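You operate a simulated robot arm through the tools that you are given. There is no shell and no other tool. Be economical: measure what you need, move in short steps, check, and stop when the job is done.

You run a simulated two-armed robot. Do the job below in one go: nothing can be reset, and whatever is moved stays where it is left.

## Task
Pick up the blue brush with one hand, pass it to the other hand and put it on the brown speaker mat.

Only the result counts: the job must be done as asked and must still hold three seconds after the hand-in. Knocking over, shifting, dropping, spilling or breaking anything else fails it.

## Robot
Two 7-joint arms with two-finger parallel grippers on one trunk, on a base that drives. Base frame: it is fixed to the floor where the robot stands at the start and does not move with it; the origin is under the middle of the robot, x ahead of it, y to its left, z up; the surface under the hand at the start is at about z = 860. Lengths are in mm, angles in degrees, forces in N, time in s.
The left shoulder is at the start at [70, 134, 1176], the right one opposite. With the tool pointing down near the work surface each hand reaches from about 100 to 640 mm from the robot's upright axis, wherever it stands, measured 20 degrees to its own side. Places, roughly: brown speaker mat [-1000, 1200, 800]. Payload 1.57 kg a hand.
The TCP of each hand is the grasp point between the finger pads, 30 mm short of the fingertips. In the tool frame z runs along the fingers and y along their closing line. Largest opening 80 mm; finger width 17, thickness 12; the body of the gripper, 40 by 82 mm, starts 80 mm behind the TCP.
Orientation is told as [roll, pitch, yaw] about the base's x, y, z axes, in that order, counted from this pose: with the fingers straight down and closing along the base's y, the tool's x points along the base's -x, its y along +y and its z along -z.

## Interface
- The arms move only by the tool send_rows. It takes "left_steps", "right_steps" or both (then of equal length, played together; a hand with none holds still); each is a list of rows, each a list of 7 numbers: the closure in counts, from 0 (fully open) to 255 (shut), then the shift along the tool's x, y, z in mm, then the turn, a rotation vector about the tool's x, y, z in degrees. In form: [[claw, x, y, z, wx, wy, wz], ...]. A call has 1 to 8 rows; each row shifts and turns the commanded pose from where the row before left it, along the tool's axes as they then stand. Each row takes 0.2 s and may step no farther than 50 mm and 8.6 degrees from the row before; otherwise, or with a gripper value out of range, the whole call is refused. Where a pose cannot be reached the arm comes as near as it can. A force on the tool above 40 N (or 10 N above the force at the start of the call, whichever is more), or a blocked arm, ends the call early, and 0.2 s more pass. The fingers move at their own pace (about 153 mm/s each) and stop on an object; they squeeze with about 43 N. The grip force told is the motor's: it shows also when the fingers shut on nothing. Time passes only in rows, and 0.2 s behind the last, so rows that do not move let the fingers close. The reply holds the time, the measured pose of the TCP, the force on the tool along the base axes, the opening and the grip force, in the units named above and with some noise, with the torque about the TCP (base axes, N m) and any sound that the robot's microphone picked up, and new pictures: "pictures" is both (left out), scene, wrist or none (wrist: the cameras of the hands that moved).
- Cameras (640 x 400 px; columns grow to the right, rows downward): "scene" is now at [132.1, 18.6, 1398.1]; the picture's right is [0.21, -0.98, 0.00], its down [-0.62, -0.14, -0.77] and it looks along [0.76, 0.17, -0.63] (base axes); focal length 285 px, centre (320, 200). "left" rides on the left gripper at [72, 7, -122] in its tool frame; the picture's right is [-0.09, 1.00, 0.00], its down [-0.84, -0.08, -0.54] and it looks along [-0.54, -0.05, 0.84] (tool axes); focal length 238 px, centre (320, 200). "right" rides on the right gripper at [72, -7, -122] in its tool frame; the picture's right is [0.09, 1.00, 0.00], its down [-0.84, 0.08, -0.54] and it looks along [-0.54, 0.05, 0.84] (tool axes); focal length 238 px, centre (320, 200). There is no depth. A picture from a camera that has moved, and an enlarged one, comes with that camera's place and axes in the base frame and with its lens.
- slide_trunk(by): slides the trunk up (or, below 0, down) by that many mm; the arms and the scene camera ride with it, the base frame stays. It gives what a move gives, with no picture.
- roll_base(legs): drives the robot by 1 to 6 legs, each [ahead, left, turn to the left] in mm, mm and degrees, along the robot's own axes; the way and the turn of a leg run together, so that a leg with both is an arc; at most 1500 mm and 180 degrees a leg. The arms and the cameras ride along, it lands a little off, and it stops where it bumps. It gives what a move gives, and a new picture of the scene camera.
- head_to(pan, tilt): turns the head with the scene camera to pan (to the left, within 86 degrees either way) and tilt (down, from -29 to 69), counted from straight ahead of the robot. It gives what a move gives, and a new picture of the scene camera.
- zoom(camera, box): a new picture of the part [left, top, right, bottom] of that camera's present view, enlarged. The clock stands still meanwhile.
- close_job(): hands the job in; it is judged then, once.

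Go step by step. Nothing tells you exact positions but the pictures and the camera data: compare them with the known pose of the tool, close in by small moves and look again before you grip or let go. The budget is 120 turns and 260 pictures, counting those below and the enlarged ones. Unless the task says otherwise, let go and move clear before handing in, and close with one line.

The tools are called after "Request:" by a JSON object that holds its "api" and its "payload". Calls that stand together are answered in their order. send_rows: Moves the arms, as the interface text tells. Its arguments: {"type":"object","properties":{"left_steps":{"type":"array","items":{"type":"array","items":{"type":"number"}}},"right_steps":{"type":"array","items":{"type":"array","items":{"type":"number"}}},"pictures":{"type":"string","enum":["both","scene","wrist","none"]}},"required":[]} The other tools are called the same way: slide_trunk (by) slides the trunk up or down; roll_base (legs) drives the base; head_to (pan, tilt) turns the head that bears the scene camera; zoom (camera, box) takes an enlarged picture of a part of a camera's view; close_job () hands the job in.

At the start:

```text
t: 0.0
left_position: [406.6, 300.3, 1196.1]
left_tcp_rot: [-0.1, 0.0, 0.1]
left_wrist_force: [0.7, -0.3, 0.3]
left_torque: [-0.01, 0.01, -0.02]
left_finger_gap: 79.9
left_gripper_force: 0.1
right_position: [428.0, -74.3, 1090.3]
right_tcp_rot: [0.0, 0.0, 0.0]
right_wrist_force: [0.0, -0.1, -0.2]
right_torque: [0.01, 0.01, -0.01]
right_finger_gap: 79.9
right_gripper_force: 0.1
trunk travel left (down, up): [-750.0, 190.0]
robot x, y, heading: [-3.4, -0.1, 0.0]
head pan, tilt: [12.4, 39.3]
```

scene: 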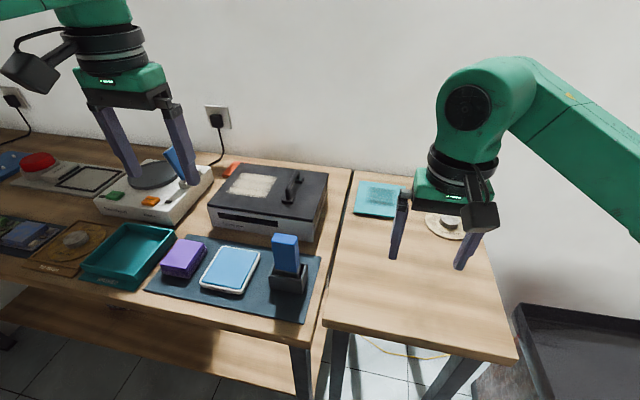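
right: 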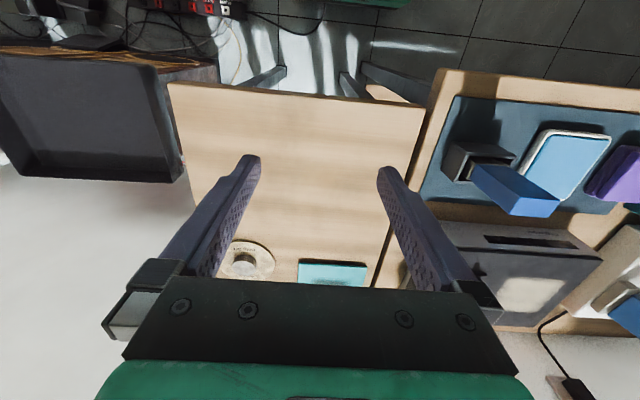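
left: 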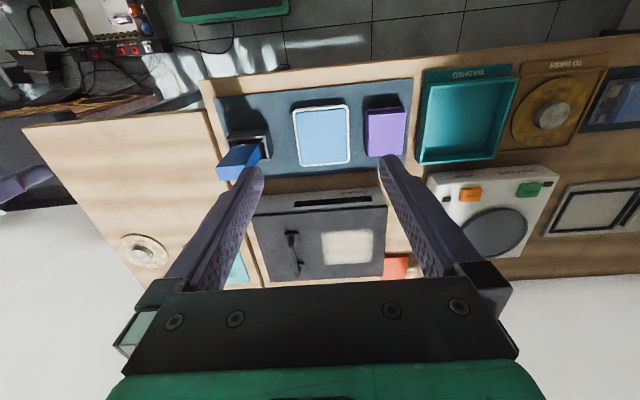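

I see a bench with several trays and a blue block standing in a dark holder, which may be the blue brush. I'll zoom in to identify it.

Request:
{"api": "zoom", "payload": {"camera": "scene", "box": [140, 140, 340, 320]}}

Request:
{"api": "zoom", "payload": {"camera": "scene", "box": [0, 130, 220, 290]}}

Request:
{"api": "head_to", "payload": {"pan": 60, "tilt": 35}}

```text
2.22 times, centred on (240, 230) of scene
camera zoom: at [132.1, 18.6, 1398.1], right [0.21, -0.98, 0.0], down [-0.62, -0.14, -0.77], along [0.76, 0.17, -0.63], focal length 634 px, centre (498, 133)
```

zoom: 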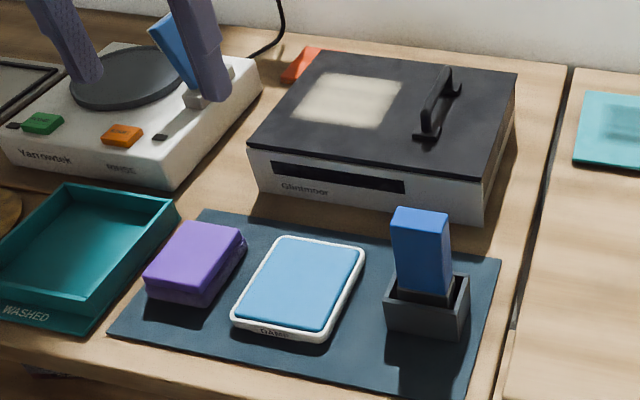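

```text
2.50 times, centred on (110, 210) of scene
camera zoom: at [132.1, 18.6, 1398.1], right [0.21, -0.98, 0.0], down [-0.62, -0.14, -0.77], along [0.76, 0.17, -0.63], focal length 713 px, centre (845, 175)
```

zoom: 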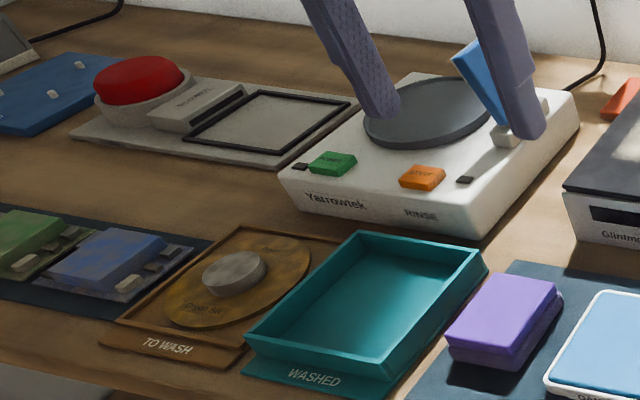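

```text
t: 1.1
left_position: [407.8, 299.1, 1195.8]
left_tcp_rot: [-0.2, 0.0, 0.1]
left_wrist_force: [-0.8, -0.4, -0.3]
left_torque: [0.02, 0.0, 0.01]
left_finger_gap: 80.0
left_gripper_force: 0.0
right_position: [426.1, -74.1, 1090.3]
right_tcp_rot: [-0.1, 0.0, 0.1]
right_wrist_force: [0.4, -1.4, 0.6]
right_torque: [0.01, 0.0, 0.01]
right_finger_gap: 80.0
right_gripper_force: 0.0
trunk travel left (down, up): [-750.0, 190.0]
robot x, y, heading: [0.4, -1.2, -0.2]
head pan, tilt: [60.0, 35.0]
camera scene: at [92.8, 76.5, 1404.7], right [0.87, -0.5, 0.0], down [-0.29, -0.5, -0.82], along [0.41, 0.71, -0.57], focal length 285 px, centre (320, 200)
```

scene: 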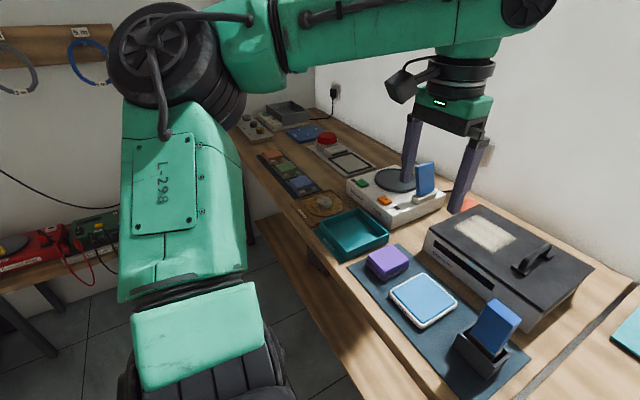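

The deep-blue block in a holder looks like a record brush. Next I'll look toward the speaker mat, behind the robot to the left, and take closer views of the holder.

Request:
{"api": "zoom", "payload": {"camera": "scene", "box": [340, 140, 540, 400]}}

Request:
{"api": "zoom", "payload": {"camera": "left", "box": [200, 90, 320, 190]}}

Request:
{"api": "zoom", "payload": {"camera": "right", "box": [420, 90, 640, 230]}}

Request:
{"api": "head_to", "payload": {"pan": 86, "tilt": 15}}

```text
1.54 times, centred on (440, 270) of scene
camera zoom: at [92.8, 76.5, 1404.7], right [0.87, -0.5, 0.0], down [-0.29, -0.5, -0.82], along [0.41, 0.71, -0.57], focal length 439 px, centre (135, 92)
```

zoom: 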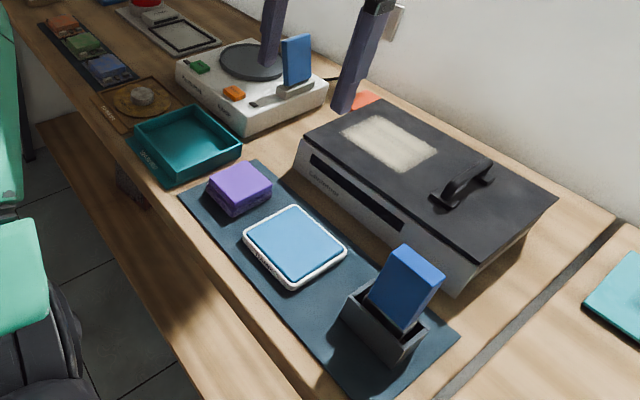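

```text
4.00 times, centred on (260, 140) of left
camera zoom: at [334.0, 307.1, 1318.4], right [0.09, 1.0, 0.0], down [0.84, -0.07, 0.54], along [0.54, -0.05, -0.84], focal length 953 px, centre (560, 440)
```

zoom: 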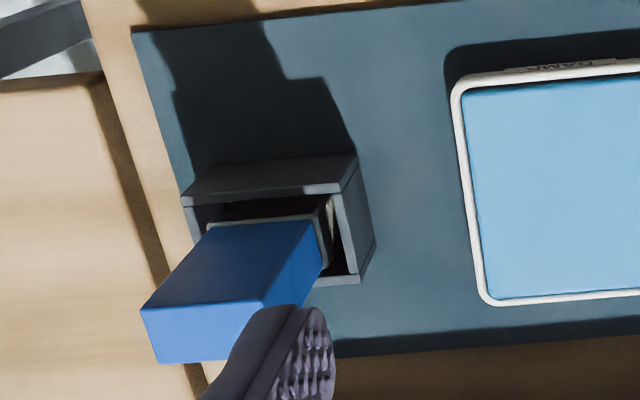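

```text
2.86 times, centred on (530, 160) of right
camera zoom: at [356.4, -80.2, 1212.3], right [-0.09, 1.0, 0.0], down [0.84, 0.08, 0.54], along [0.54, 0.05, -0.84], focal length 681 px, centre (-280, 314)
```

zoom: 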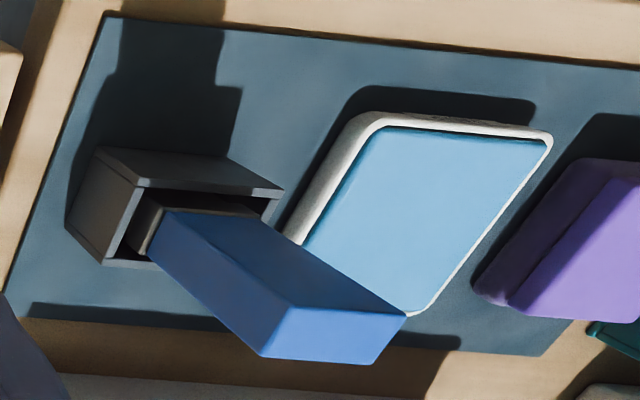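

```text
t: 2.0
left_position: [406.9, 300.3, 1196.8]
left_tcp_rot: [0.0, 0.0, 0.0]
left_wrist_force: [0.1, -0.1, 0.8]
left_torque: [0.02, 0.01, 0.02]
left_finger_gap: 79.9
left_gripper_force: 0.1
right_position: [427.2, -73.4, 1090.3]
right_tcp_rot: [0.0, 0.0, -0.1]
right_wrist_force: [-0.2, -0.1, 0.1]
right_torque: [0.0, 0.02, 0.03]
right_finger_gap: 80.1
right_gripper_force: 0.0
trunk travel left (down, up): [-750.0, 190.0]
robot x, y, heading: [-2.8, 1.2, -0.0]
head pan, tilt: [85.9, 15.0]
camera scene: at [55.4, 93.4, 1436.6], right [1.0, -0.07, 0.0], down [-0.02, -0.26, -0.97], along [0.07, 0.96, -0.26], focal length 285 px, centre (320, 200)
```

scene: 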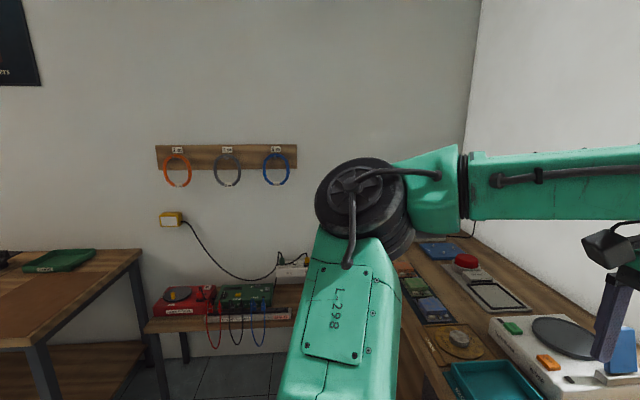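

The brush is the dark-blue block in the holder, with its top at about (478, 160, 1006); it is about 42 wide in y and 22 in x. I'll bring the left hand above it and turn the head to watch.

Request:
{"api": "send_rows", "payload": {"left_steps": [[0, -18, -35, 0, 0, 0, 0], [0, -18, -35, 0, 0, 0, 0], [0, -18, -35, 0, 0, 0, 0], [0, -17, -33, 0, 0, 0, 0], [0, 0, 0, 45, 0, 0, 0], [0, 0, 0, 45, 0, 0, 0]], "pictures": "wrist"}}

Request:
{"api": "head_to", "payload": {"pan": 15, "tilt": 40}}

```text
t: 3.5
left_position: [476.7, 159.1, 1105.8]
left_tcp_rot: [-0.1, -0.1, 0.1]
left_wrist_force: [0.2, 0.8, -0.2]
left_torque: [0.0, 0.02, -0.02]
left_finger_gap: 79.6
left_gripper_force: 0.1
right_position: [428.5, -74.0, 1091.4]
right_tcp_rot: [0.0, 0.0, 0.0]
right_wrist_force: [-0.1, 0.1, -0.3]
right_torque: [0.0, 0.0, 0.02]
right_finger_gap: 80.1
right_gripper_force: 0.1
trunk travel left (down, up): [-750.0, 190.0]
robot x, y, heading: [3.0, 2.3, 0.0]
head pan, tilt: [85.9, 15.0]
camera left: at [404.4, 167.5, 1227.9], right [0.09, 1.0, 0.0], down [0.84, -0.07, 0.54], along [0.54, -0.05, -0.84], focal length 238 px, centre (320, 200)
```

left: 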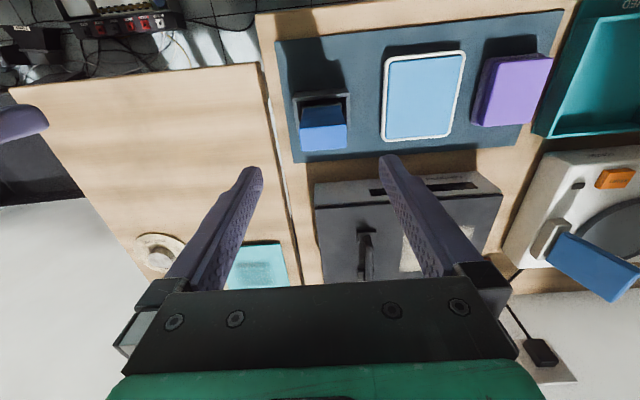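

```text
t: 4.9
left_position: [478.0, 160.6, 1106.7]
left_tcp_rot: [-0.1, 0.1, 0.2]
left_wrist_force: [-0.1, 0.0, -0.1]
left_torque: [0.01, 0.0, -0.02]
left_finger_gap: 80.1
left_gripper_force: 0.1
right_position: [428.7, -75.0, 1089.5]
right_tcp_rot: [0.0, 0.0, -0.1]
right_wrist_force: [0.7, 0.2, -0.3]
right_torque: [0.02, 0.01, -0.01]
right_finger_gap: 80.1
right_gripper_force: 0.1
trunk travel left (down, up): [-750.0, 190.0]
robot x, y, heading: [1.8, -0.2, -0.1]
head pan, tilt: [15.0, 40.0]
camera scene: at [130.8, 22.3, 1397.1], right [0.26, -0.97, 0.0], down [-0.62, -0.17, -0.77], along [0.74, 0.2, -0.64], focal length 285 px, centre (320, 200)
```

scene: 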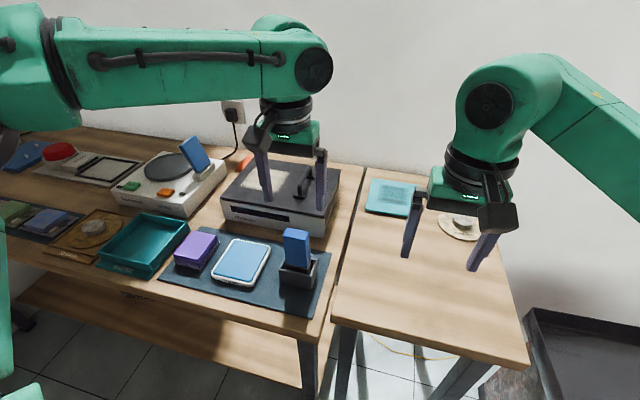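

Request:
{"api": "zoom", "payload": {"camera": "left", "box": [270, 70, 390, 170]}}

Request:
{"api": "zoom", "payload": {"camera": "scene", "box": [240, 140, 360, 300]}}

```text
4.00 times, centred on (330, 120) of left
camera zoom: at [404.2, 167.5, 1228.6], right [0.09, 1.0, 0.0], down [0.84, -0.07, 0.54], along [0.54, -0.05, -0.84], focal length 953 px, centre (280, 520)
```

zoom: 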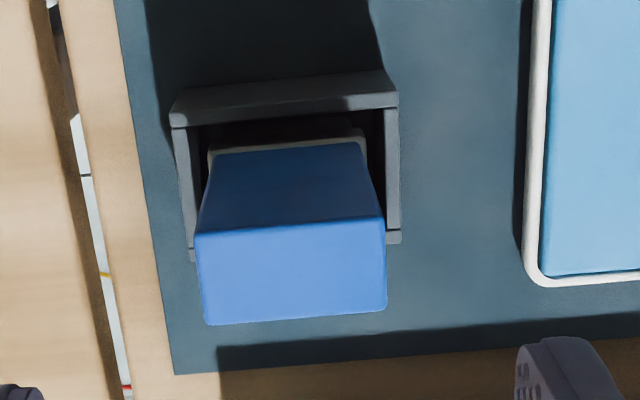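

```text
2.50 times, centred on (300, 220) of scene
camera zoom: at [130.8, 22.3, 1397.1], right [0.26, -0.97, 0.0], down [-0.62, -0.17, -0.77], along [0.74, 0.2, -0.64], focal length 713 px, centre (370, 150)
```

zoom: 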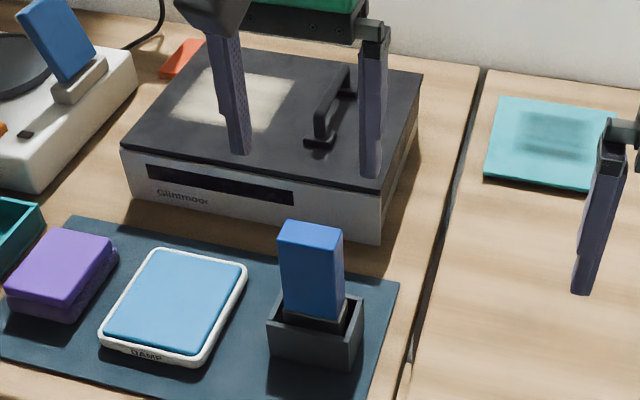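

The brush top is confirmed at about (477, 163, 1005) and lines up with the hand. I'll descend to TCP z ≈ 994 and close.

Request:
{"api": "send_rows", "payload": {"left_steps": [[0, 0, 2.5, 40, 0, 0, 0], [0, 0, 0, 40, 0, 0, 0], [0, 0, 0, 32, 0, 0, 0], [0, 0, 0, 0, 0, 0, 0]], "pictures": "both"}}

```text
t: 5.9
left_position: [476.5, 164.4, 993.4]
left_tcp_rot: [-0.1, 0.1, 0.0]
left_wrist_force: [0.6, -0.9, 0.6]
left_torque: [0.02, 0.0, 0.0]
left_finger_gap: 80.0
left_gripper_force: 0.1
right_position: [427.7, -72.8, 1091.8]
right_tcp_rot: [0.0, 0.0, 0.0]
right_wrist_force: [0.3, -0.7, 0.0]
right_torque: [0.02, -0.02, 0.01]
right_finger_gap: 80.0
right_gripper_force: 0.0
trunk travel left (down, up): [-750.0, 190.0]
robot x, y, heading: [-3.0, -1.5, -0.1]
head pan, tilt: [15.0, 40.0]
camera scene: at [130.5, 22.3, 1397.1], right [0.26, -0.97, 0.0], down [-0.62, -0.17, -0.77], along [0.74, 0.2, -0.64], focal length 285 px, centre (320, 200)
camera left: at [405.0, 172.2, 1115.5], right [0.09, 1.0, 0.0], down [0.84, -0.07, 0.54], along [0.54, -0.05, -0.84], focal length 238 px, centre (320, 200)
```

scene: 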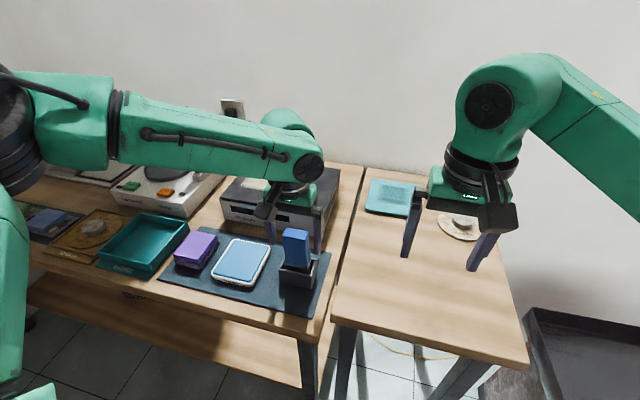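
left: 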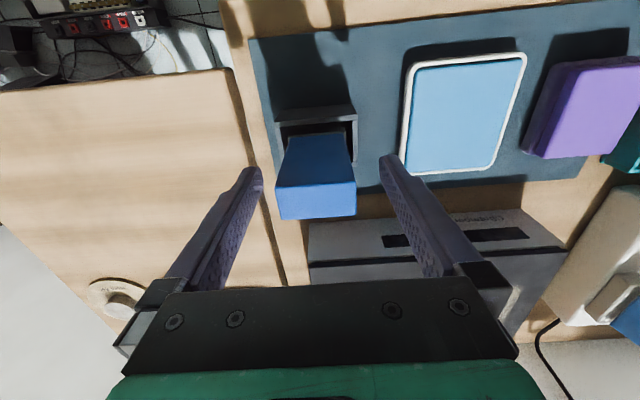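

Request:
{"api": "zoom", "payload": {"camera": "scene", "box": [240, 170, 340, 300]}}

Request:
{"api": "zoom", "payload": {"camera": "left", "box": [240, 90, 420, 240]}}

```text
3.08 times, centred on (290, 235) of scene
camera zoom: at [130.5, 22.3, 1397.1], right [0.26, -0.97, 0.0], down [-0.62, -0.17, -0.77], along [0.74, 0.2, -0.64], focal length 878 px, centre (412, 92)
```

zoom: 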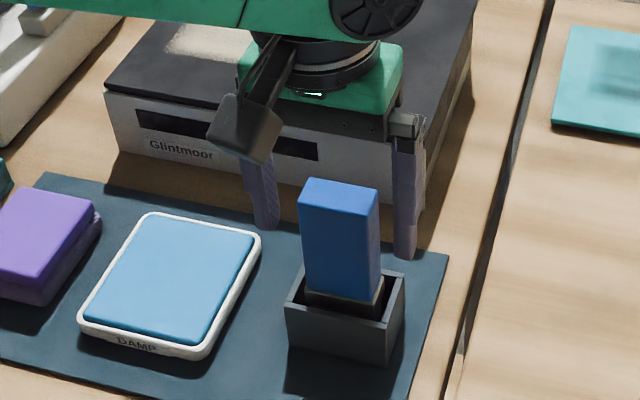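

```text
2.67 times, centred on (330, 165) of left
camera zoom: at [405.0, 172.2, 1115.5], right [0.09, 1.0, 0.0], down [0.84, -0.07, 0.54], along [0.54, -0.05, -0.84], focal length 636 px, centre (293, 293)
```

zoom: 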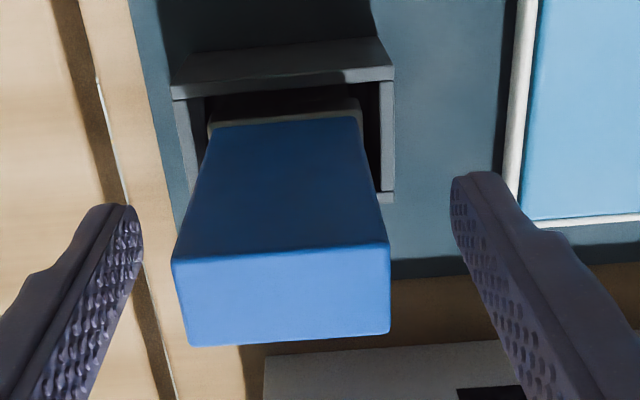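

The brush sits between the pads with its top about 10 mm above the TCP. I'll close now.

Request:
{"api": "send_rows", "payload": {"left_steps": [[150, 0, 0, 0, 0, 0, 0], [255, 0, 0, 0, 0, 0, 0], [255, 0, 0, 0, 0, 0, 0], [255, 0, 0, 0, 0, 0, 0]], "pictures": "both"}}

```text
t: 6.9
left_position: [478.5, 164.9, 993.4]
left_tcp_rot: [0.0, 0.0, 0.1]
left_wrist_force: [0.0, 0.0, -0.5]
left_torque: [-0.01, -0.04, 0.0]
left_finger_gap: 45.0
left_gripper_force: 43.0
right_position: [427.9, -73.4, 1091.9]
right_tcp_rot: [0.1, 0.0, 0.0]
right_wrist_force: [-0.4, -0.5, -0.6]
right_torque: [0.02, -0.02, 0.01]
right_finger_gap: 80.0
right_gripper_force: 0.1
trunk travel left (down, up): [-750.0, 190.0]
robot x, y, heading: [-0.7, 2.1, 0.3]
head pan, tilt: [15.0, 40.0]
camera scene: at [130.9, 22.3, 1397.1], right [0.26, -0.97, 0.0], down [-0.62, -0.17, -0.77], along [0.74, 0.2, -0.64], focal length 285 px, centre (320, 200)
camera left: at [405.3, 172.3, 1115.8], right [0.09, 1.0, 0.0], down [0.84, -0.07, 0.54], along [0.54, -0.05, -0.84], focal length 238 px, centre (320, 200)
```

scene: 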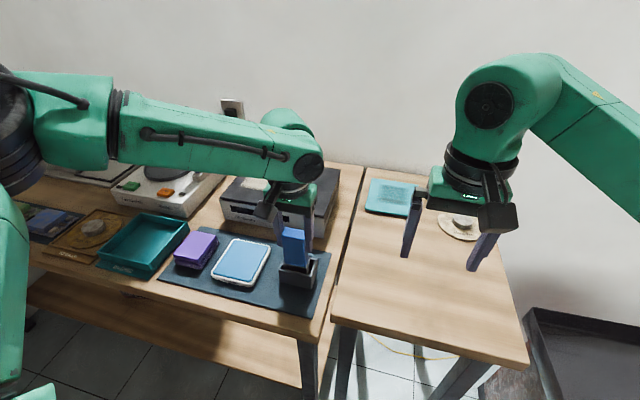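
left: 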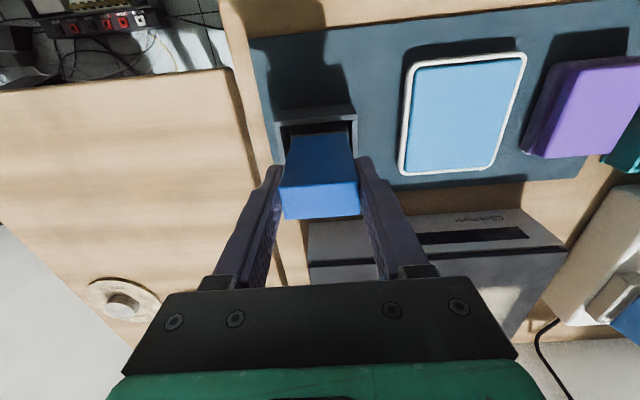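

The brush is gripped at 45 mm with full force. I'll lift it straight up, slowly at first.

Request:
{"api": "send_rows", "payload": {"left_steps": [[255, 0, 0, -10, 0, 0, 0], [255, 0, 0, -15, 0, 0, 0], [255, 0, 0, -25, 0, 0, 0], [255, 0, 0, -40, 0, 0, 0], [255, 0, 0, -40, 0, 0, 0], [255, 0, 0, -40, 0, 0, 0], [255, 0, 0, -40, 0, 0, 0]], "pictures": "scene"}}

```text
t: 8.5
left_position: [478.9, 166.0, 1204.6]
left_tcp_rot: [-0.1, 0.0, 0.1]
left_wrist_force: [-0.4, 1.0, -1.0]
left_torque: [-0.01, -0.02, 0.02]
left_finger_gap: 45.2
left_gripper_force: 42.9
right_position: [428.5, -75.2, 1090.1]
right_tcp_rot: [0.1, 0.0, 0.0]
right_wrist_force: [-0.9, -0.3, 0.2]
right_torque: [0.03, 0.02, 0.01]
right_finger_gap: 79.9
right_gripper_force: 0.2
trunk travel left (down, up): [-750.0, 190.0]
robot x, y, heading: [0.8, 0.1, -0.2]
head pan, tilt: [15.0, 40.0]
camera scene: at [130.9, 22.0, 1397.1], right [0.26, -0.97, 0.0], down [-0.62, -0.17, -0.77], along [0.74, 0.2, -0.64], focal length 285 px, centre (320, 200)
```

scene: 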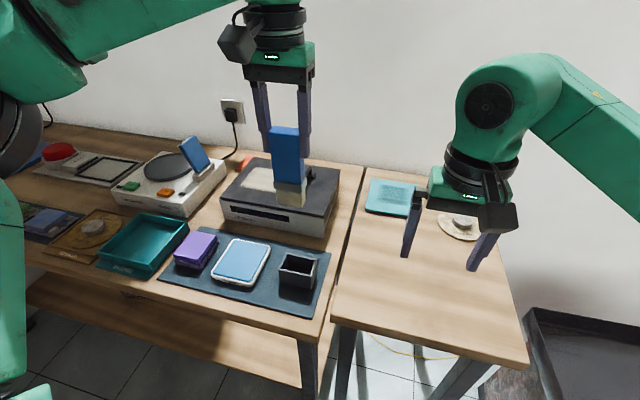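

The brush is out, and its beige bristles show at the bottom. I'll pitch the right hand forward for the handover in steps, keeping it clear to the right.

Request:
{"api": "send_rows", "payload": {"right_steps": [[0, 0, 0, 0, 0, -8.5, 0], [0, 0, 0, 0, 0, -8.5, 0], [0, 0, 0, 0, 0, -8.5, 0], [0, 0, 0, 0, 0, -8.5, 0], [0, 0, 0, 0, 0, -8.5, 0], [0, 0, 0, 0, 0, -8.5, 0], [0, 0, 0, 0, 0, -8.5, 0], [0, 0, 0, 0, 0, -8.5, 0]], "pictures": "scene"}}

Request:
{"api": "zoom", "payload": {"camera": "scene", "box": [220, 70, 340, 220]}}

```text
t: 10.3
left_position: [477.6, 166.1, 1203.7]
left_tcp_rot: [-0.1, 0.0, 0.2]
left_wrist_force: [0.6, 0.0, 0.3]
left_torque: [0.02, 0.02, 0.02]
left_finger_gap: 45.2
left_gripper_force: 43.2
right_position: [427.8, -73.1, 1092.0]
right_tcp_rot: [0.1, -68.2, 0.0]
right_wrist_force: [-0.2, 0.3, -0.5]
right_torque: [0.0, 0.01, -0.02]
right_finger_gap: 80.1
right_gripper_force: 0.1
trunk travel left (down, up): [-750.0, 190.0]
robot x, y, heading: [-4.0, -1.6, -0.3]
head pan, tilt: [15.0, 40.0]
camera scene: at [130.7, 22.3, 1397.1], right [0.26, -0.97, 0.0], down [-0.62, -0.17, -0.77], along [0.74, 0.2, -0.64], focal length 285 px, centre (320, 200)
```

scene: 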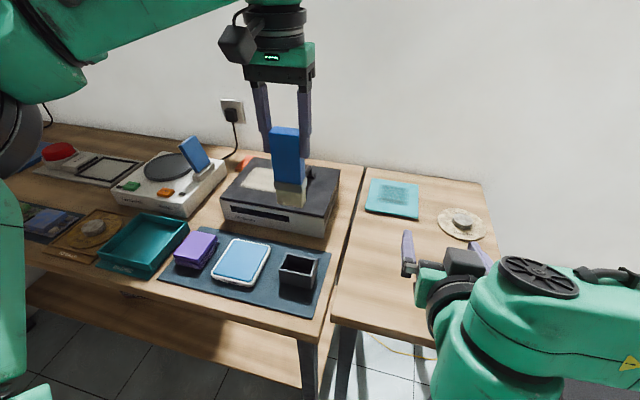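

```text
2.67 times, centred on (280, 145) of scene
camera zoom: at [130.7, 22.3, 1397.1], right [0.26, -0.97, 0.0], down [-0.62, -0.17, -0.77], along [0.74, 0.2, -0.64], focal length 761 px, centre (427, 347)
```

zoom: 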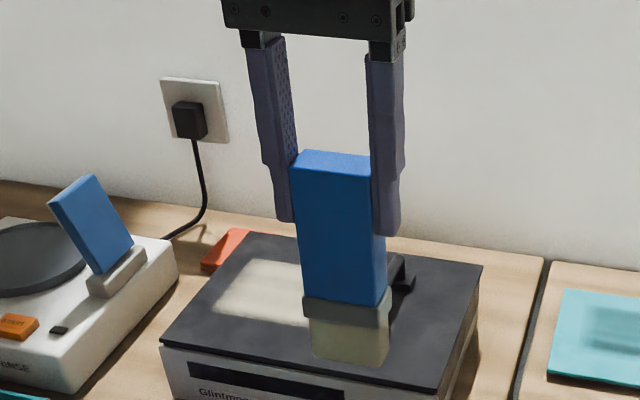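

Brush geometry: blue handle from z 1214 down to 1128, then the collar and bristles down to 1087. The right hand will grip at z ≈ 1150. I'll finish pitching it and bring the left hand in toward the middle.

Request:
{"api": "send_rows", "payload": {"right_steps": [[0, 0, 0, 0, 0, -7.3, 0], [0, 0, 0, 0, 0, -7.3, 0], [0, 0, 0, 0, 0, -7.3, 0], [0, -29, 0, 0, 0, 0, 0], [0, -29, 0, 0, 0, 0, 0]], "left_steps": [[255, -14, -20, 0, 0, 0, 0], [255, -14, -20, 0, 0, 0, 0], [255, -14, -20, 0, 0, 0, 0], [255, 0, -20, 0, 0, 0, 0], [255, 0, -20, 0, 0, 0, 0]], "pictures": "both"}}

```text
t: 11.5
left_position: [460.0, 123.4, 1194.8]
left_tcp_rot: [-0.1, -0.3, 0.1]
left_wrist_force: [0.5, 0.2, -0.7]
left_torque: [-0.02, -0.01, 0.01]
left_finger_gap: 45.3
left_gripper_force: 43.2
left hand out of reach, approached as far as the arm can: row 1, 2, 3, 4, 5
right_position: [427.3, -72.8, 1150.5]
right_tcp_rot: [67.4, -90.0, -67.5]
right_wrist_force: [-0.3, 0.0, 0.8]
right_torque: [0.02, -0.01, 0.02]
right_finger_gap: 80.0
right_gripper_force: 0.0
trunk travel left (down, up): [-750.0, 190.0]
robot x, y, heading: [-2.3, 1.1, -0.1]
head pan, tilt: [15.0, 40.0]
camera scene: at [128.0, 22.6, 1397.3], right [0.26, -0.97, 0.0], down [-0.62, -0.17, -0.77], along [0.74, 0.2, -0.64], focal length 285 px, centre (320, 200)
camera right: at [304.9, -79.6, 1078.0], right [0.0, 1.0, -0.09], down [-0.54, 0.08, 0.84], along [0.84, 0.05, 0.54], focal length 238 px, centre (320, 200)
camera left: at [386.8, 131.0, 1317.5], right [0.09, 1.0, 0.0], down [0.84, -0.07, 0.54], along [0.54, -0.05, -0.84], focal length 238 px, centre (320, 200)
```

scene: 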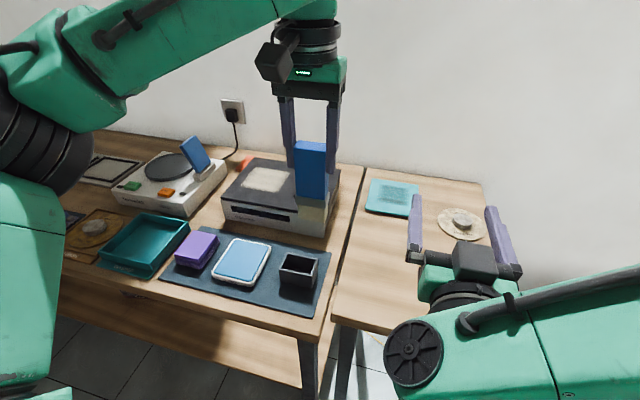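
right: 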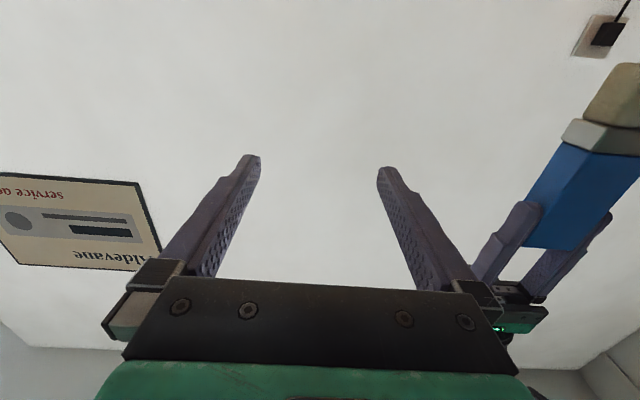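
left: 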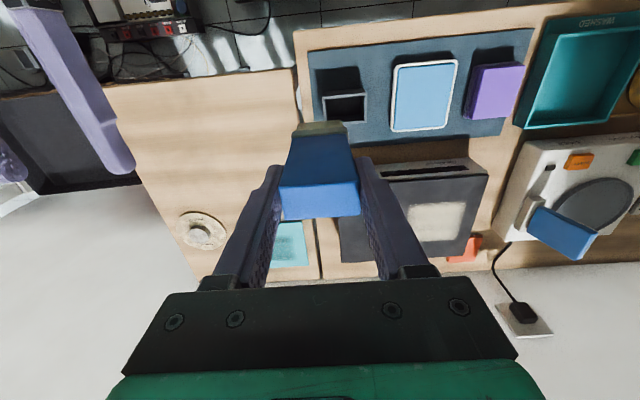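

The left hand is at its reach limit at this height. I'll raise the trunk so both arms can work lower relative to the shoulders.

Request:
{"api": "slide_trunk", "payload": {"by": 150}}

Request:
{"api": "send_rows", "payload": {"left_steps": [[255, 0, 0, 40, 0, 0, 0], [255, 0, 0, 40, 0, 0, 0], [255, 0, 0, 40, 0, 0, 0], [255, 0, 0, 20, 0, 0, 0], [255, 0, 0, 0, 0, 0, 0]], "pictures": "scene"}}

```text
t: 13.2
left_position: [461.6, 124.7, 1345.0]
left_tcp_rot: [-0.2, 0.0, 0.1]
left_wrist_force: [0.2, -0.1, -1.2]
left_torque: [-0.05, 0.0, -0.01]
left_finger_gap: 45.0
left_gripper_force: 43.1
right_position: [429.2, -73.8, 1299.1]
right_tcp_rot: [2.3, -90.0, -2.2]
right_wrist_force: [-0.4, -0.2, 0.3]
right_torque: [0.0, 0.02, 0.0]
right_finger_gap: 80.1
right_gripper_force: 0.1
trunk travel left (down, up): [-900.0, 40.0]
robot x, y, heading: [2.3, -0.4, -0.0]
head pan, tilt: [15.0, 40.0]
```

```text
t: 14.4
left_position: [461.2, 123.4, 1206.2]
left_tcp_rot: [-0.1, -0.1, 0.1]
left_wrist_force: [0.1, -0.5, -0.1]
left_torque: [-0.01, -0.02, 0.01]
left_finger_gap: 45.3
left_gripper_force: 42.5
right_position: [427.8, -72.9, 1298.9]
right_tcp_rot: [0.7, -89.9, -0.7]
right_wrist_force: [0.1, 0.1, 0.5]
right_torque: [0.0, -0.03, 0.01]
right_finger_gap: 80.2
right_gripper_force: 0.1
trunk travel left (down, up): [-900.0, 40.0]
robot x, y, heading: [1.7, -2.2, -0.2]
head pan, tilt: [15.0, 40.0]
camera scene: at [130.5, 22.4, 1547.1], right [0.26, -0.97, 0.0], down [-0.62, -0.17, -0.77], along [0.74, 0.2, -0.64], focal length 285 px, centre (320, 200)
```

scene: 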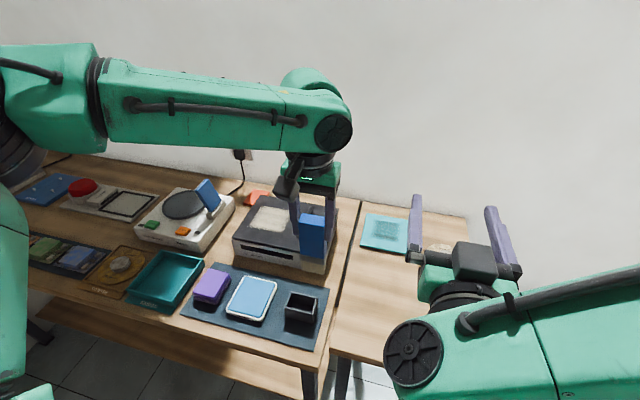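

Request:
{"api": "send_rows", "payload": {"right_steps": [[0, 40, 0, 0, 0, 0, 0], [0, 40, 0, 0, 0, 0, 0], [0, 40, 0, 0, 0, 0, 0], [0, 27, 0, 0, 0, 0, 0], [0, 0, 0, -30, 0, 0, 0], [0, 0, 0, -30, 0, 0, 0], [0, 0, 0, 0, 0, 0, 0]], "left_steps": [[255, 0, 0, 0, 0, 0, 0], [255, 0, 0, 0, 0, 0, 0], [255, -20, -15, 0, 0, 0, 0], [255, -20, -15, 0, 0, 0, 0], [255, -20, -15, 0, 0, 0, 0], [255, 0, -20, 0, 0, 0, 0], [255, 0, 0, 0, 0, 0, 0]], "pictures": "both"}}

```text
t: 16.0
left_position: [484.2, 95.1, 1203.8]
left_tcp_rot: [-0.1, -0.1, 0.1]
left_wrist_force: [0.5, -0.2, -0.9]
left_torque: [-0.01, 0.01, 0.01]
left_finger_gap: 45.3
left_gripper_force: 42.8
left hand out of reach, approached as far as the arm can: row 4, 5, 6
right_position: [374.9, -76.2, 1156.5]
right_tcp_rot: [18.4, -89.2, -18.8]
right_wrist_force: [0.2, 0.0, 1.4]
right_torque: [0.0, 0.0, 0.02]
right_finger_gap: 79.8
right_gripper_force: 0.0
right hand out of reach, approached as far as the arm can: row 6
trunk travel left (down, up): [-900.0, 40.0]
robot x, y, heading: [0.3, 1.6, -0.0]
head pan, tilt: [15.0, 40.0]
camera scene: at [132.8, 21.4, 1546.9], right [0.26, -0.97, 0.0], down [-0.62, -0.17, -0.77], along [0.74, 0.2, -0.64], focal length 285 px, centre (320, 200)
camera right: at [253.4, -80.9, 1085.1], right [0.01, 1.0, -0.09], down [-0.53, 0.08, 0.84], along [0.85, 0.04, 0.53], focal length 238 px, centre (320, 200)
camera left: at [411.2, 102.7, 1324.5], right [0.09, 1.0, 0.0], down [0.84, -0.07, 0.54], along [0.54, -0.05, -0.84], focal length 238 px, centre (320, 200)
```

scene: 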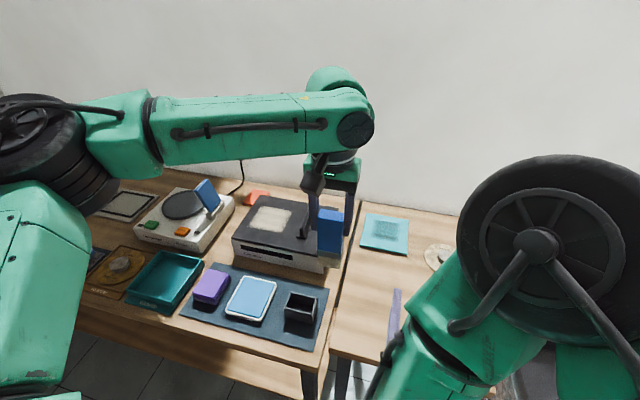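
right: 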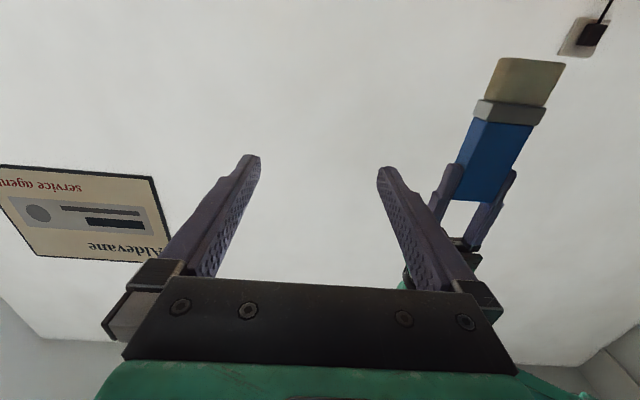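
left: 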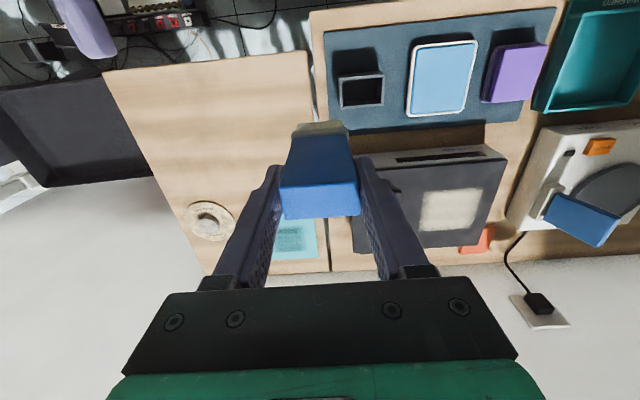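

Left holds the brush at (484, 95), with the handle's free part at z 1128–1174. I'll move the right hand sideways in front of it, keeping the tips short of the brush.

Request:
{"api": "send_rows", "payload": {"right_steps": [[0, 3, 0, 40, 0, 0, 0], [0, 0, 40, 0, 0, 0, 0], [0, 0, 40, 0, 0, 0, 0], [0, 0, 40, 0, 0, 0, 0], [0, 0, 40, 0, 0, 0, 0], [0, 0, 11, 0, 0, 0, 0], [0, 0, 0, 0, 0, 0, 0]], "pictures": "both"}}

```text
t: 17.6
left_position: [482.5, 96.1, 1203.9]
left_tcp_rot: [-0.2, -0.1, 0.1]
left_wrist_force: [0.4, -0.2, -0.6]
left_torque: [0.0, -0.01, 0.01]
left_finger_gap: 45.2
left_gripper_force: 42.6
right_position: [414.7, 98.6, 1153.3]
right_tcp_rot: [15.5, -90.0, -15.4]
right_wrist_force: [-0.1, -0.6, -0.5]
right_torque: [0.02, -0.02, 0.02]
right_finger_gap: 80.1
right_gripper_force: 0.1
trunk travel left (down, up): [-900.0, 40.0]
robot x, y, heading: [2.4, -0.9, -0.2]
head pan, tilt: [15.0, 40.0]
camera scene: at [130.5, 21.9, 1547.1], right [0.26, -0.97, 0.0], down [-0.62, -0.17, -0.77], along [0.74, 0.2, -0.64], focal length 285 px, centre (320, 200)
camera right: at [293.7, 92.8, 1081.4], right [0.0, 1.0, -0.09], down [-0.54, 0.08, 0.84], along [0.84, 0.05, 0.54], focal length 238 px, centre (320, 200)
```

scene: 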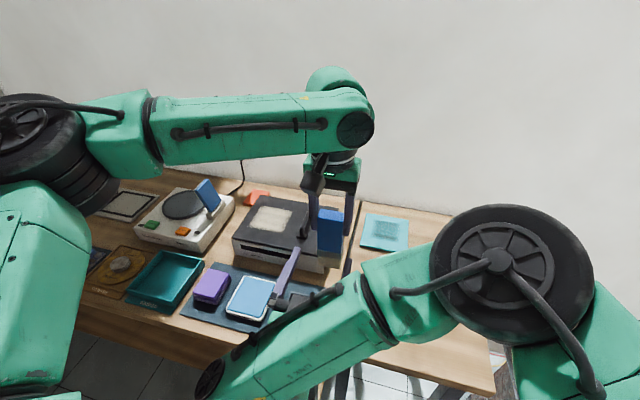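
right: 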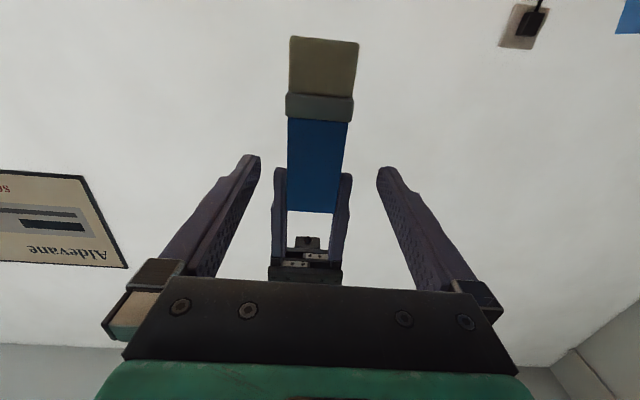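

The right hand is centred on the handle, just below the left fingertips. I'll advance about 49 mm, then look.

Request:
{"api": "send_rows", "payload": {"right_steps": [[0, 3, -1, 15, 0, 0, 0], [0, 0, 0, 17, 0, 0, 0], [0, 0, 0, 17, 0, 0, 0], [0, 0, 0, 0, 0, 0, 0]], "pictures": "both"}}

Request:
{"api": "zoom", "payload": {"camera": "left", "box": [200, 70, 440, 240]}}

```text
t: 18.6
left_position: [482.6, 96.1, 1202.7]
left_tcp_rot: [-0.2, -0.1, 0.2]
left_wrist_force: [0.3, -0.9, -0.9]
left_torque: [0.0, 0.01, 0.02]
left_finger_gap: 45.4
left_gripper_force: 43.1
right_position: [464.0, 96.4, 1151.5]
right_tcp_rot: [-0.9, -89.9, 0.9]
right_wrist_force: [0.9, -0.6, 0.0]
right_torque: [-0.05, -0.01, -0.01]
right_finger_gap: 80.0
right_gripper_force: 0.0
trunk travel left (down, up): [-900.0, 40.0]
robot x, y, heading: [-2.1, 3.4, -0.0]
head pan, tilt: [15.0, 40.0]
camera scene: at [130.8, 22.4, 1547.1], right [0.26, -0.97, 0.0], down [-0.62, -0.17, -0.77], along [0.74, 0.2, -0.64], focal length 285 px, centre (320, 200)
camera right: at [342.6, 89.9, 1078.9], right [0.0, 1.0, -0.09], down [-0.54, 0.08, 0.84], along [0.84, 0.05, 0.54], focal length 238 px, centre (320, 200)
```

scene: 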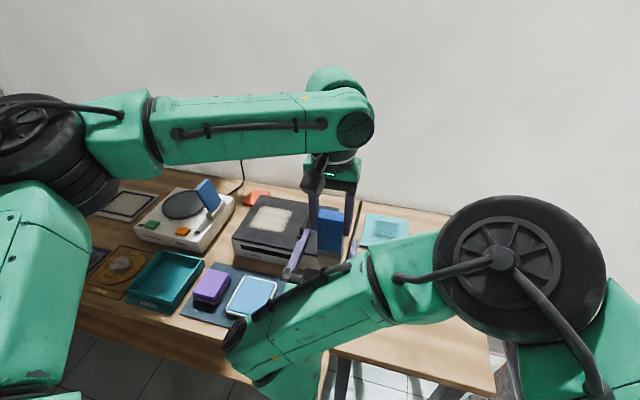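
right: 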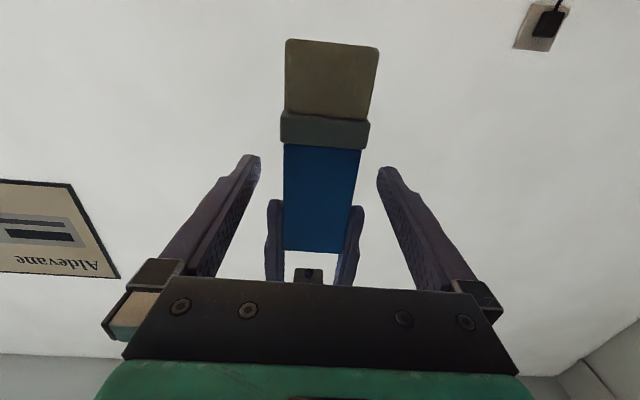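

```text
2.35 times, centred on (320, 155) of left
camera zoom: at [409.7, 103.6, 1325.0], right [0.09, 1.0, 0.0], down [0.84, -0.07, 0.54], along [0.54, -0.05, -0.84], focal length 561 px, centre (320, 306)
```

zoom: 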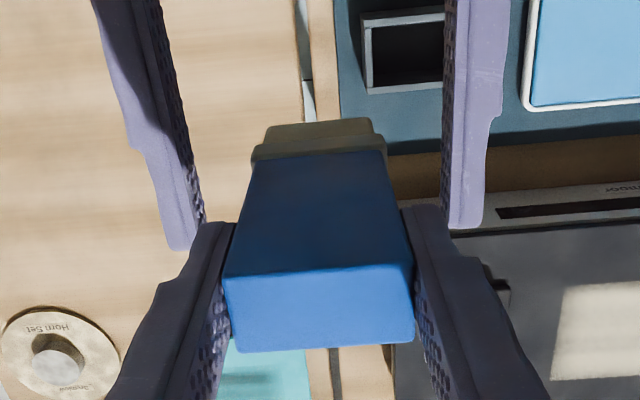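

The right fingertips reach just past the brush's far face and straddle the handle. I'll close the right hand while the left still holds.

Request:
{"api": "send_rows", "payload": {"right_steps": [[150, 0, 0, 0, 0, 0, 0], [255, 0, 0, 0, 0, 0, 0], [255, 0, 0, 0, 0, 0, 0], [255, 0, 0, 0, 0, 0, 0]], "pictures": "wrist"}}

```text
t: 19.6
left_position: [482.2, 97.2, 1203.5]
left_tcp_rot: [-0.2, -0.1, 0.1]
left_wrist_force: [-0.8, 1.5, -0.7]
left_torque: [0.12, 0.03, -0.08]
left_finger_gap: 45.4
left_gripper_force: 43.4
right_position: [463.7, 96.4, 1150.2]
right_tcp_rot: [-1.1, -90.0, 1.2]
right_wrist_force: [0.8, -1.6, 0.0]
right_torque: [-0.07, 0.07, 0.03]
right_finger_gap: 44.9
right_gripper_force: 43.4
trunk travel left (down, up): [-900.0, 40.0]
robot x, y, heading: [0.0, 1.3, -0.1]
head pan, tilt: [15.0, 40.0]
camera right: at [342.5, 89.8, 1078.9], right [0.0, 1.0, -0.09], down [-0.54, 0.08, 0.84], along [0.84, 0.05, 0.54], focal length 238 px, centre (320, 200)
```

right: 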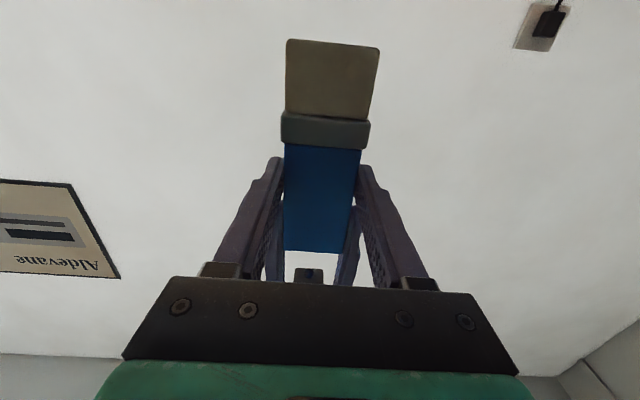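

The right hand has the handle at 44.9 mm with full force. Now I'll open the left hand and raise it clear.

Request:
{"api": "send_rows", "payload": {"left_steps": [[100, 0, 0, 0, 0, 0, 0], [0, 0, 0, 0, 0, 0, 0], [0, 0, 0, 0, 0, 0, 0], [0, 0, 0, -20, 0, 0, 0], [0, 0, 0, -30, 0, 0, 0]], "right_steps": [[255, 0, 0, 0, 0, 0, 0], [255, 0, 0, 0, 0, 0, 0], [255, 0, 0, 0, 0, 0, 0], [255, 0, 0, 0, 0, 0, 0], [255, 0, 0, 0, 0, 0, 0]], "pictures": "both"}}

```text
t: 20.8
left_position: [478.7, 100.1, 1254.2]
left_tcp_rot: [-0.2, -0.1, 0.1]
left_wrist_force: [0.4, -0.1, -0.2]
left_torque: [-0.02, -0.01, 0.01]
left_finger_gap: 80.0
left_gripper_force: 0.1
left hand out of reach, approached as far as the arm can: row 5
right_position: [464.0, 95.9, 1150.8]
right_tcp_rot: [2.7, -89.9, -2.6]
right_wrist_force: [0.6, -0.7, 0.0]
right_torque: [0.02, 0.0, -0.02]
right_finger_gap: 44.8
right_gripper_force: 42.7
trunk travel left (down, up): [-900.0, 40.0]
robot x, y, heading: [-2.8, 0.1, -0.0]
head pan, tilt: [15.0, 40.0]
camera scene: at [130.1, 22.3, 1547.1], right [0.26, -0.97, 0.0], down [-0.62, -0.17, -0.77], along [0.74, 0.2, -0.64], focal length 285 px, centre (320, 200)
camera right: at [341.9, 89.8, 1079.0], right [0.0, 1.0, -0.09], down [-0.54, 0.08, 0.84], along [0.84, 0.05, 0.54], focal length 238 px, centre (320, 200)
camera left: at [406.0, 107.2, 1375.7], right [0.09, 1.0, 0.0], down [0.84, -0.07, 0.54], along [0.54, -0.05, -0.84], focal length 238 px, centre (320, 200)
```

scene: 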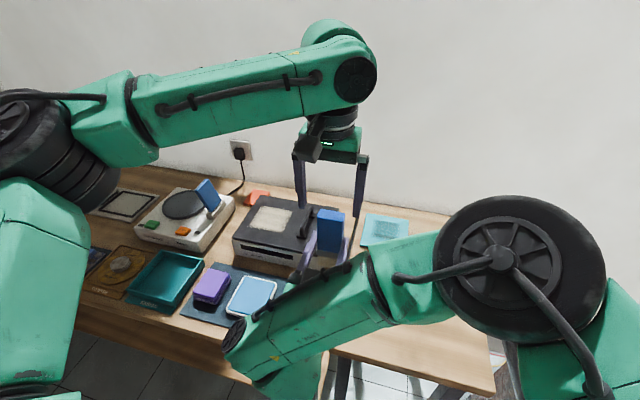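
right: 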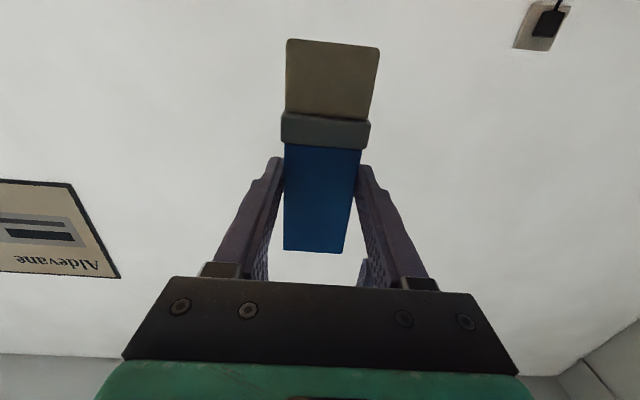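
left: 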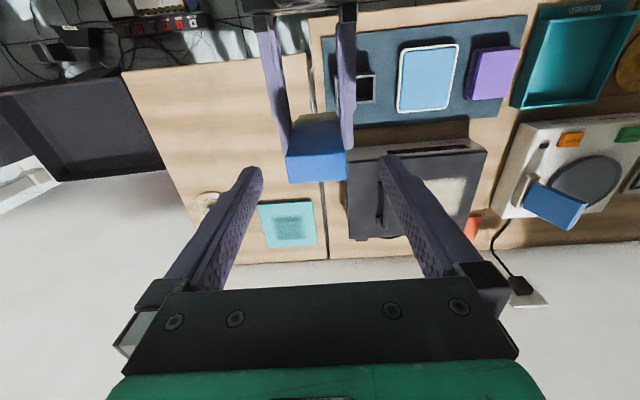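

The handover worked. I'll retract the left hand up and to the left, then bring the right hand back to its own side.

Request:
{"api": "send_rows", "payload": {"left_steps": [[0, 15, 5, -30, 0, 0, 0], [0, 20, 30, 0, 0, 0, 0], [0, 20, 35, 0, 0, 0, 0], [0, 20, 35, 0, 0, 0, 0], [0, 20, 35, 0, 0, 0, 0], [0, 0, 35, 0, 0, 0, 0], [0, 0, 35, 0, 0, 0, 0]], "pictures": "none"}}

Request:
{"api": "send_rows", "payload": {"right_steps": [[255, -20, -40, 0, 0, 0, 0], [255, -20, -40, 0, 0, 0, 0], [255, -20, -40, 0, 0, 0, 0], [255, -20, -40, 0, 0, 0, 0], [255, -20, -40, 0, 0, 0, 0], [255, 0, -40, 0, 0, 0, 0]], "pictures": "scene"}}

```text
t: 22.4
left_position: [384.4, 311.9, 1282.4]
left_tcp_rot: [-0.2, -0.1, 0.1]
left_wrist_force: [-0.1, 0.6, 0.0]
left_torque: [-0.01, 0.0, -0.04]
left_finger_gap: 79.9
left_gripper_force: 0.1
right_position: [464.2, 97.6, 1151.6]
right_tcp_rot: [-19.6, -89.8, 19.6]
right_wrist_force: [-0.3, -0.2, -0.4]
right_torque: [0.02, 0.0, 0.01]
right_finger_gap: 45.0
right_gripper_force: 42.7
trunk travel left (down, up): [-900.0, 40.0]
robot x, y, heading: [-0.6, 1.1, 0.4]
head pan, tilt: [15.0, 40.0]
```

```text
t: 23.8
left_position: [383.8, 306.5, 1284.1]
left_tcp_rot: [0.1, 0.0, 0.2]
left_wrist_force: [0.0, -0.1, -0.3]
left_torque: [0.06, 0.01, 0.0]
left_finger_gap: 80.2
left_gripper_force: 0.0
right_position: [466.7, -143.3, 1249.0]
right_tcp_rot: [42.1, -89.7, -42.2]
right_wrist_force: [-0.7, -1.0, 0.5]
right_torque: [0.02, 0.0, 0.03]
right_finger_gap: 44.8
right_gripper_force: 43.0
right hand out of reach, approached as far as the arm can: row 6
trunk travel left (down, up): [-900.0, 40.0]
robot x, y, heading: [-2.2, -3.1, -0.1]
head pan, tilt: [15.0, 40.0]
camera scene: at [131.3, 18.9, 1547.1], right [0.26, -0.97, 0.0], down [-0.62, -0.16, -0.77], along [0.74, 0.2, -0.64], focal length 285 px, centre (320, 200)
```

scene: 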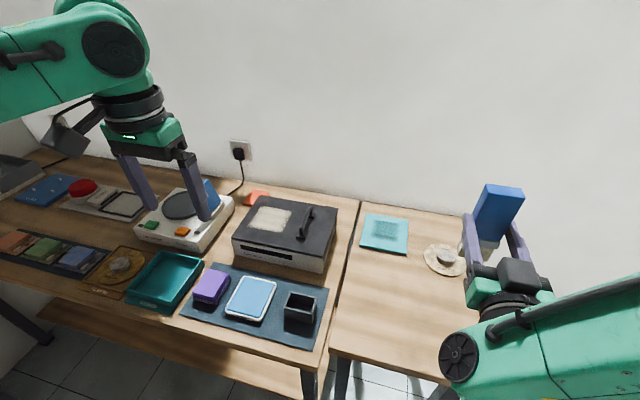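

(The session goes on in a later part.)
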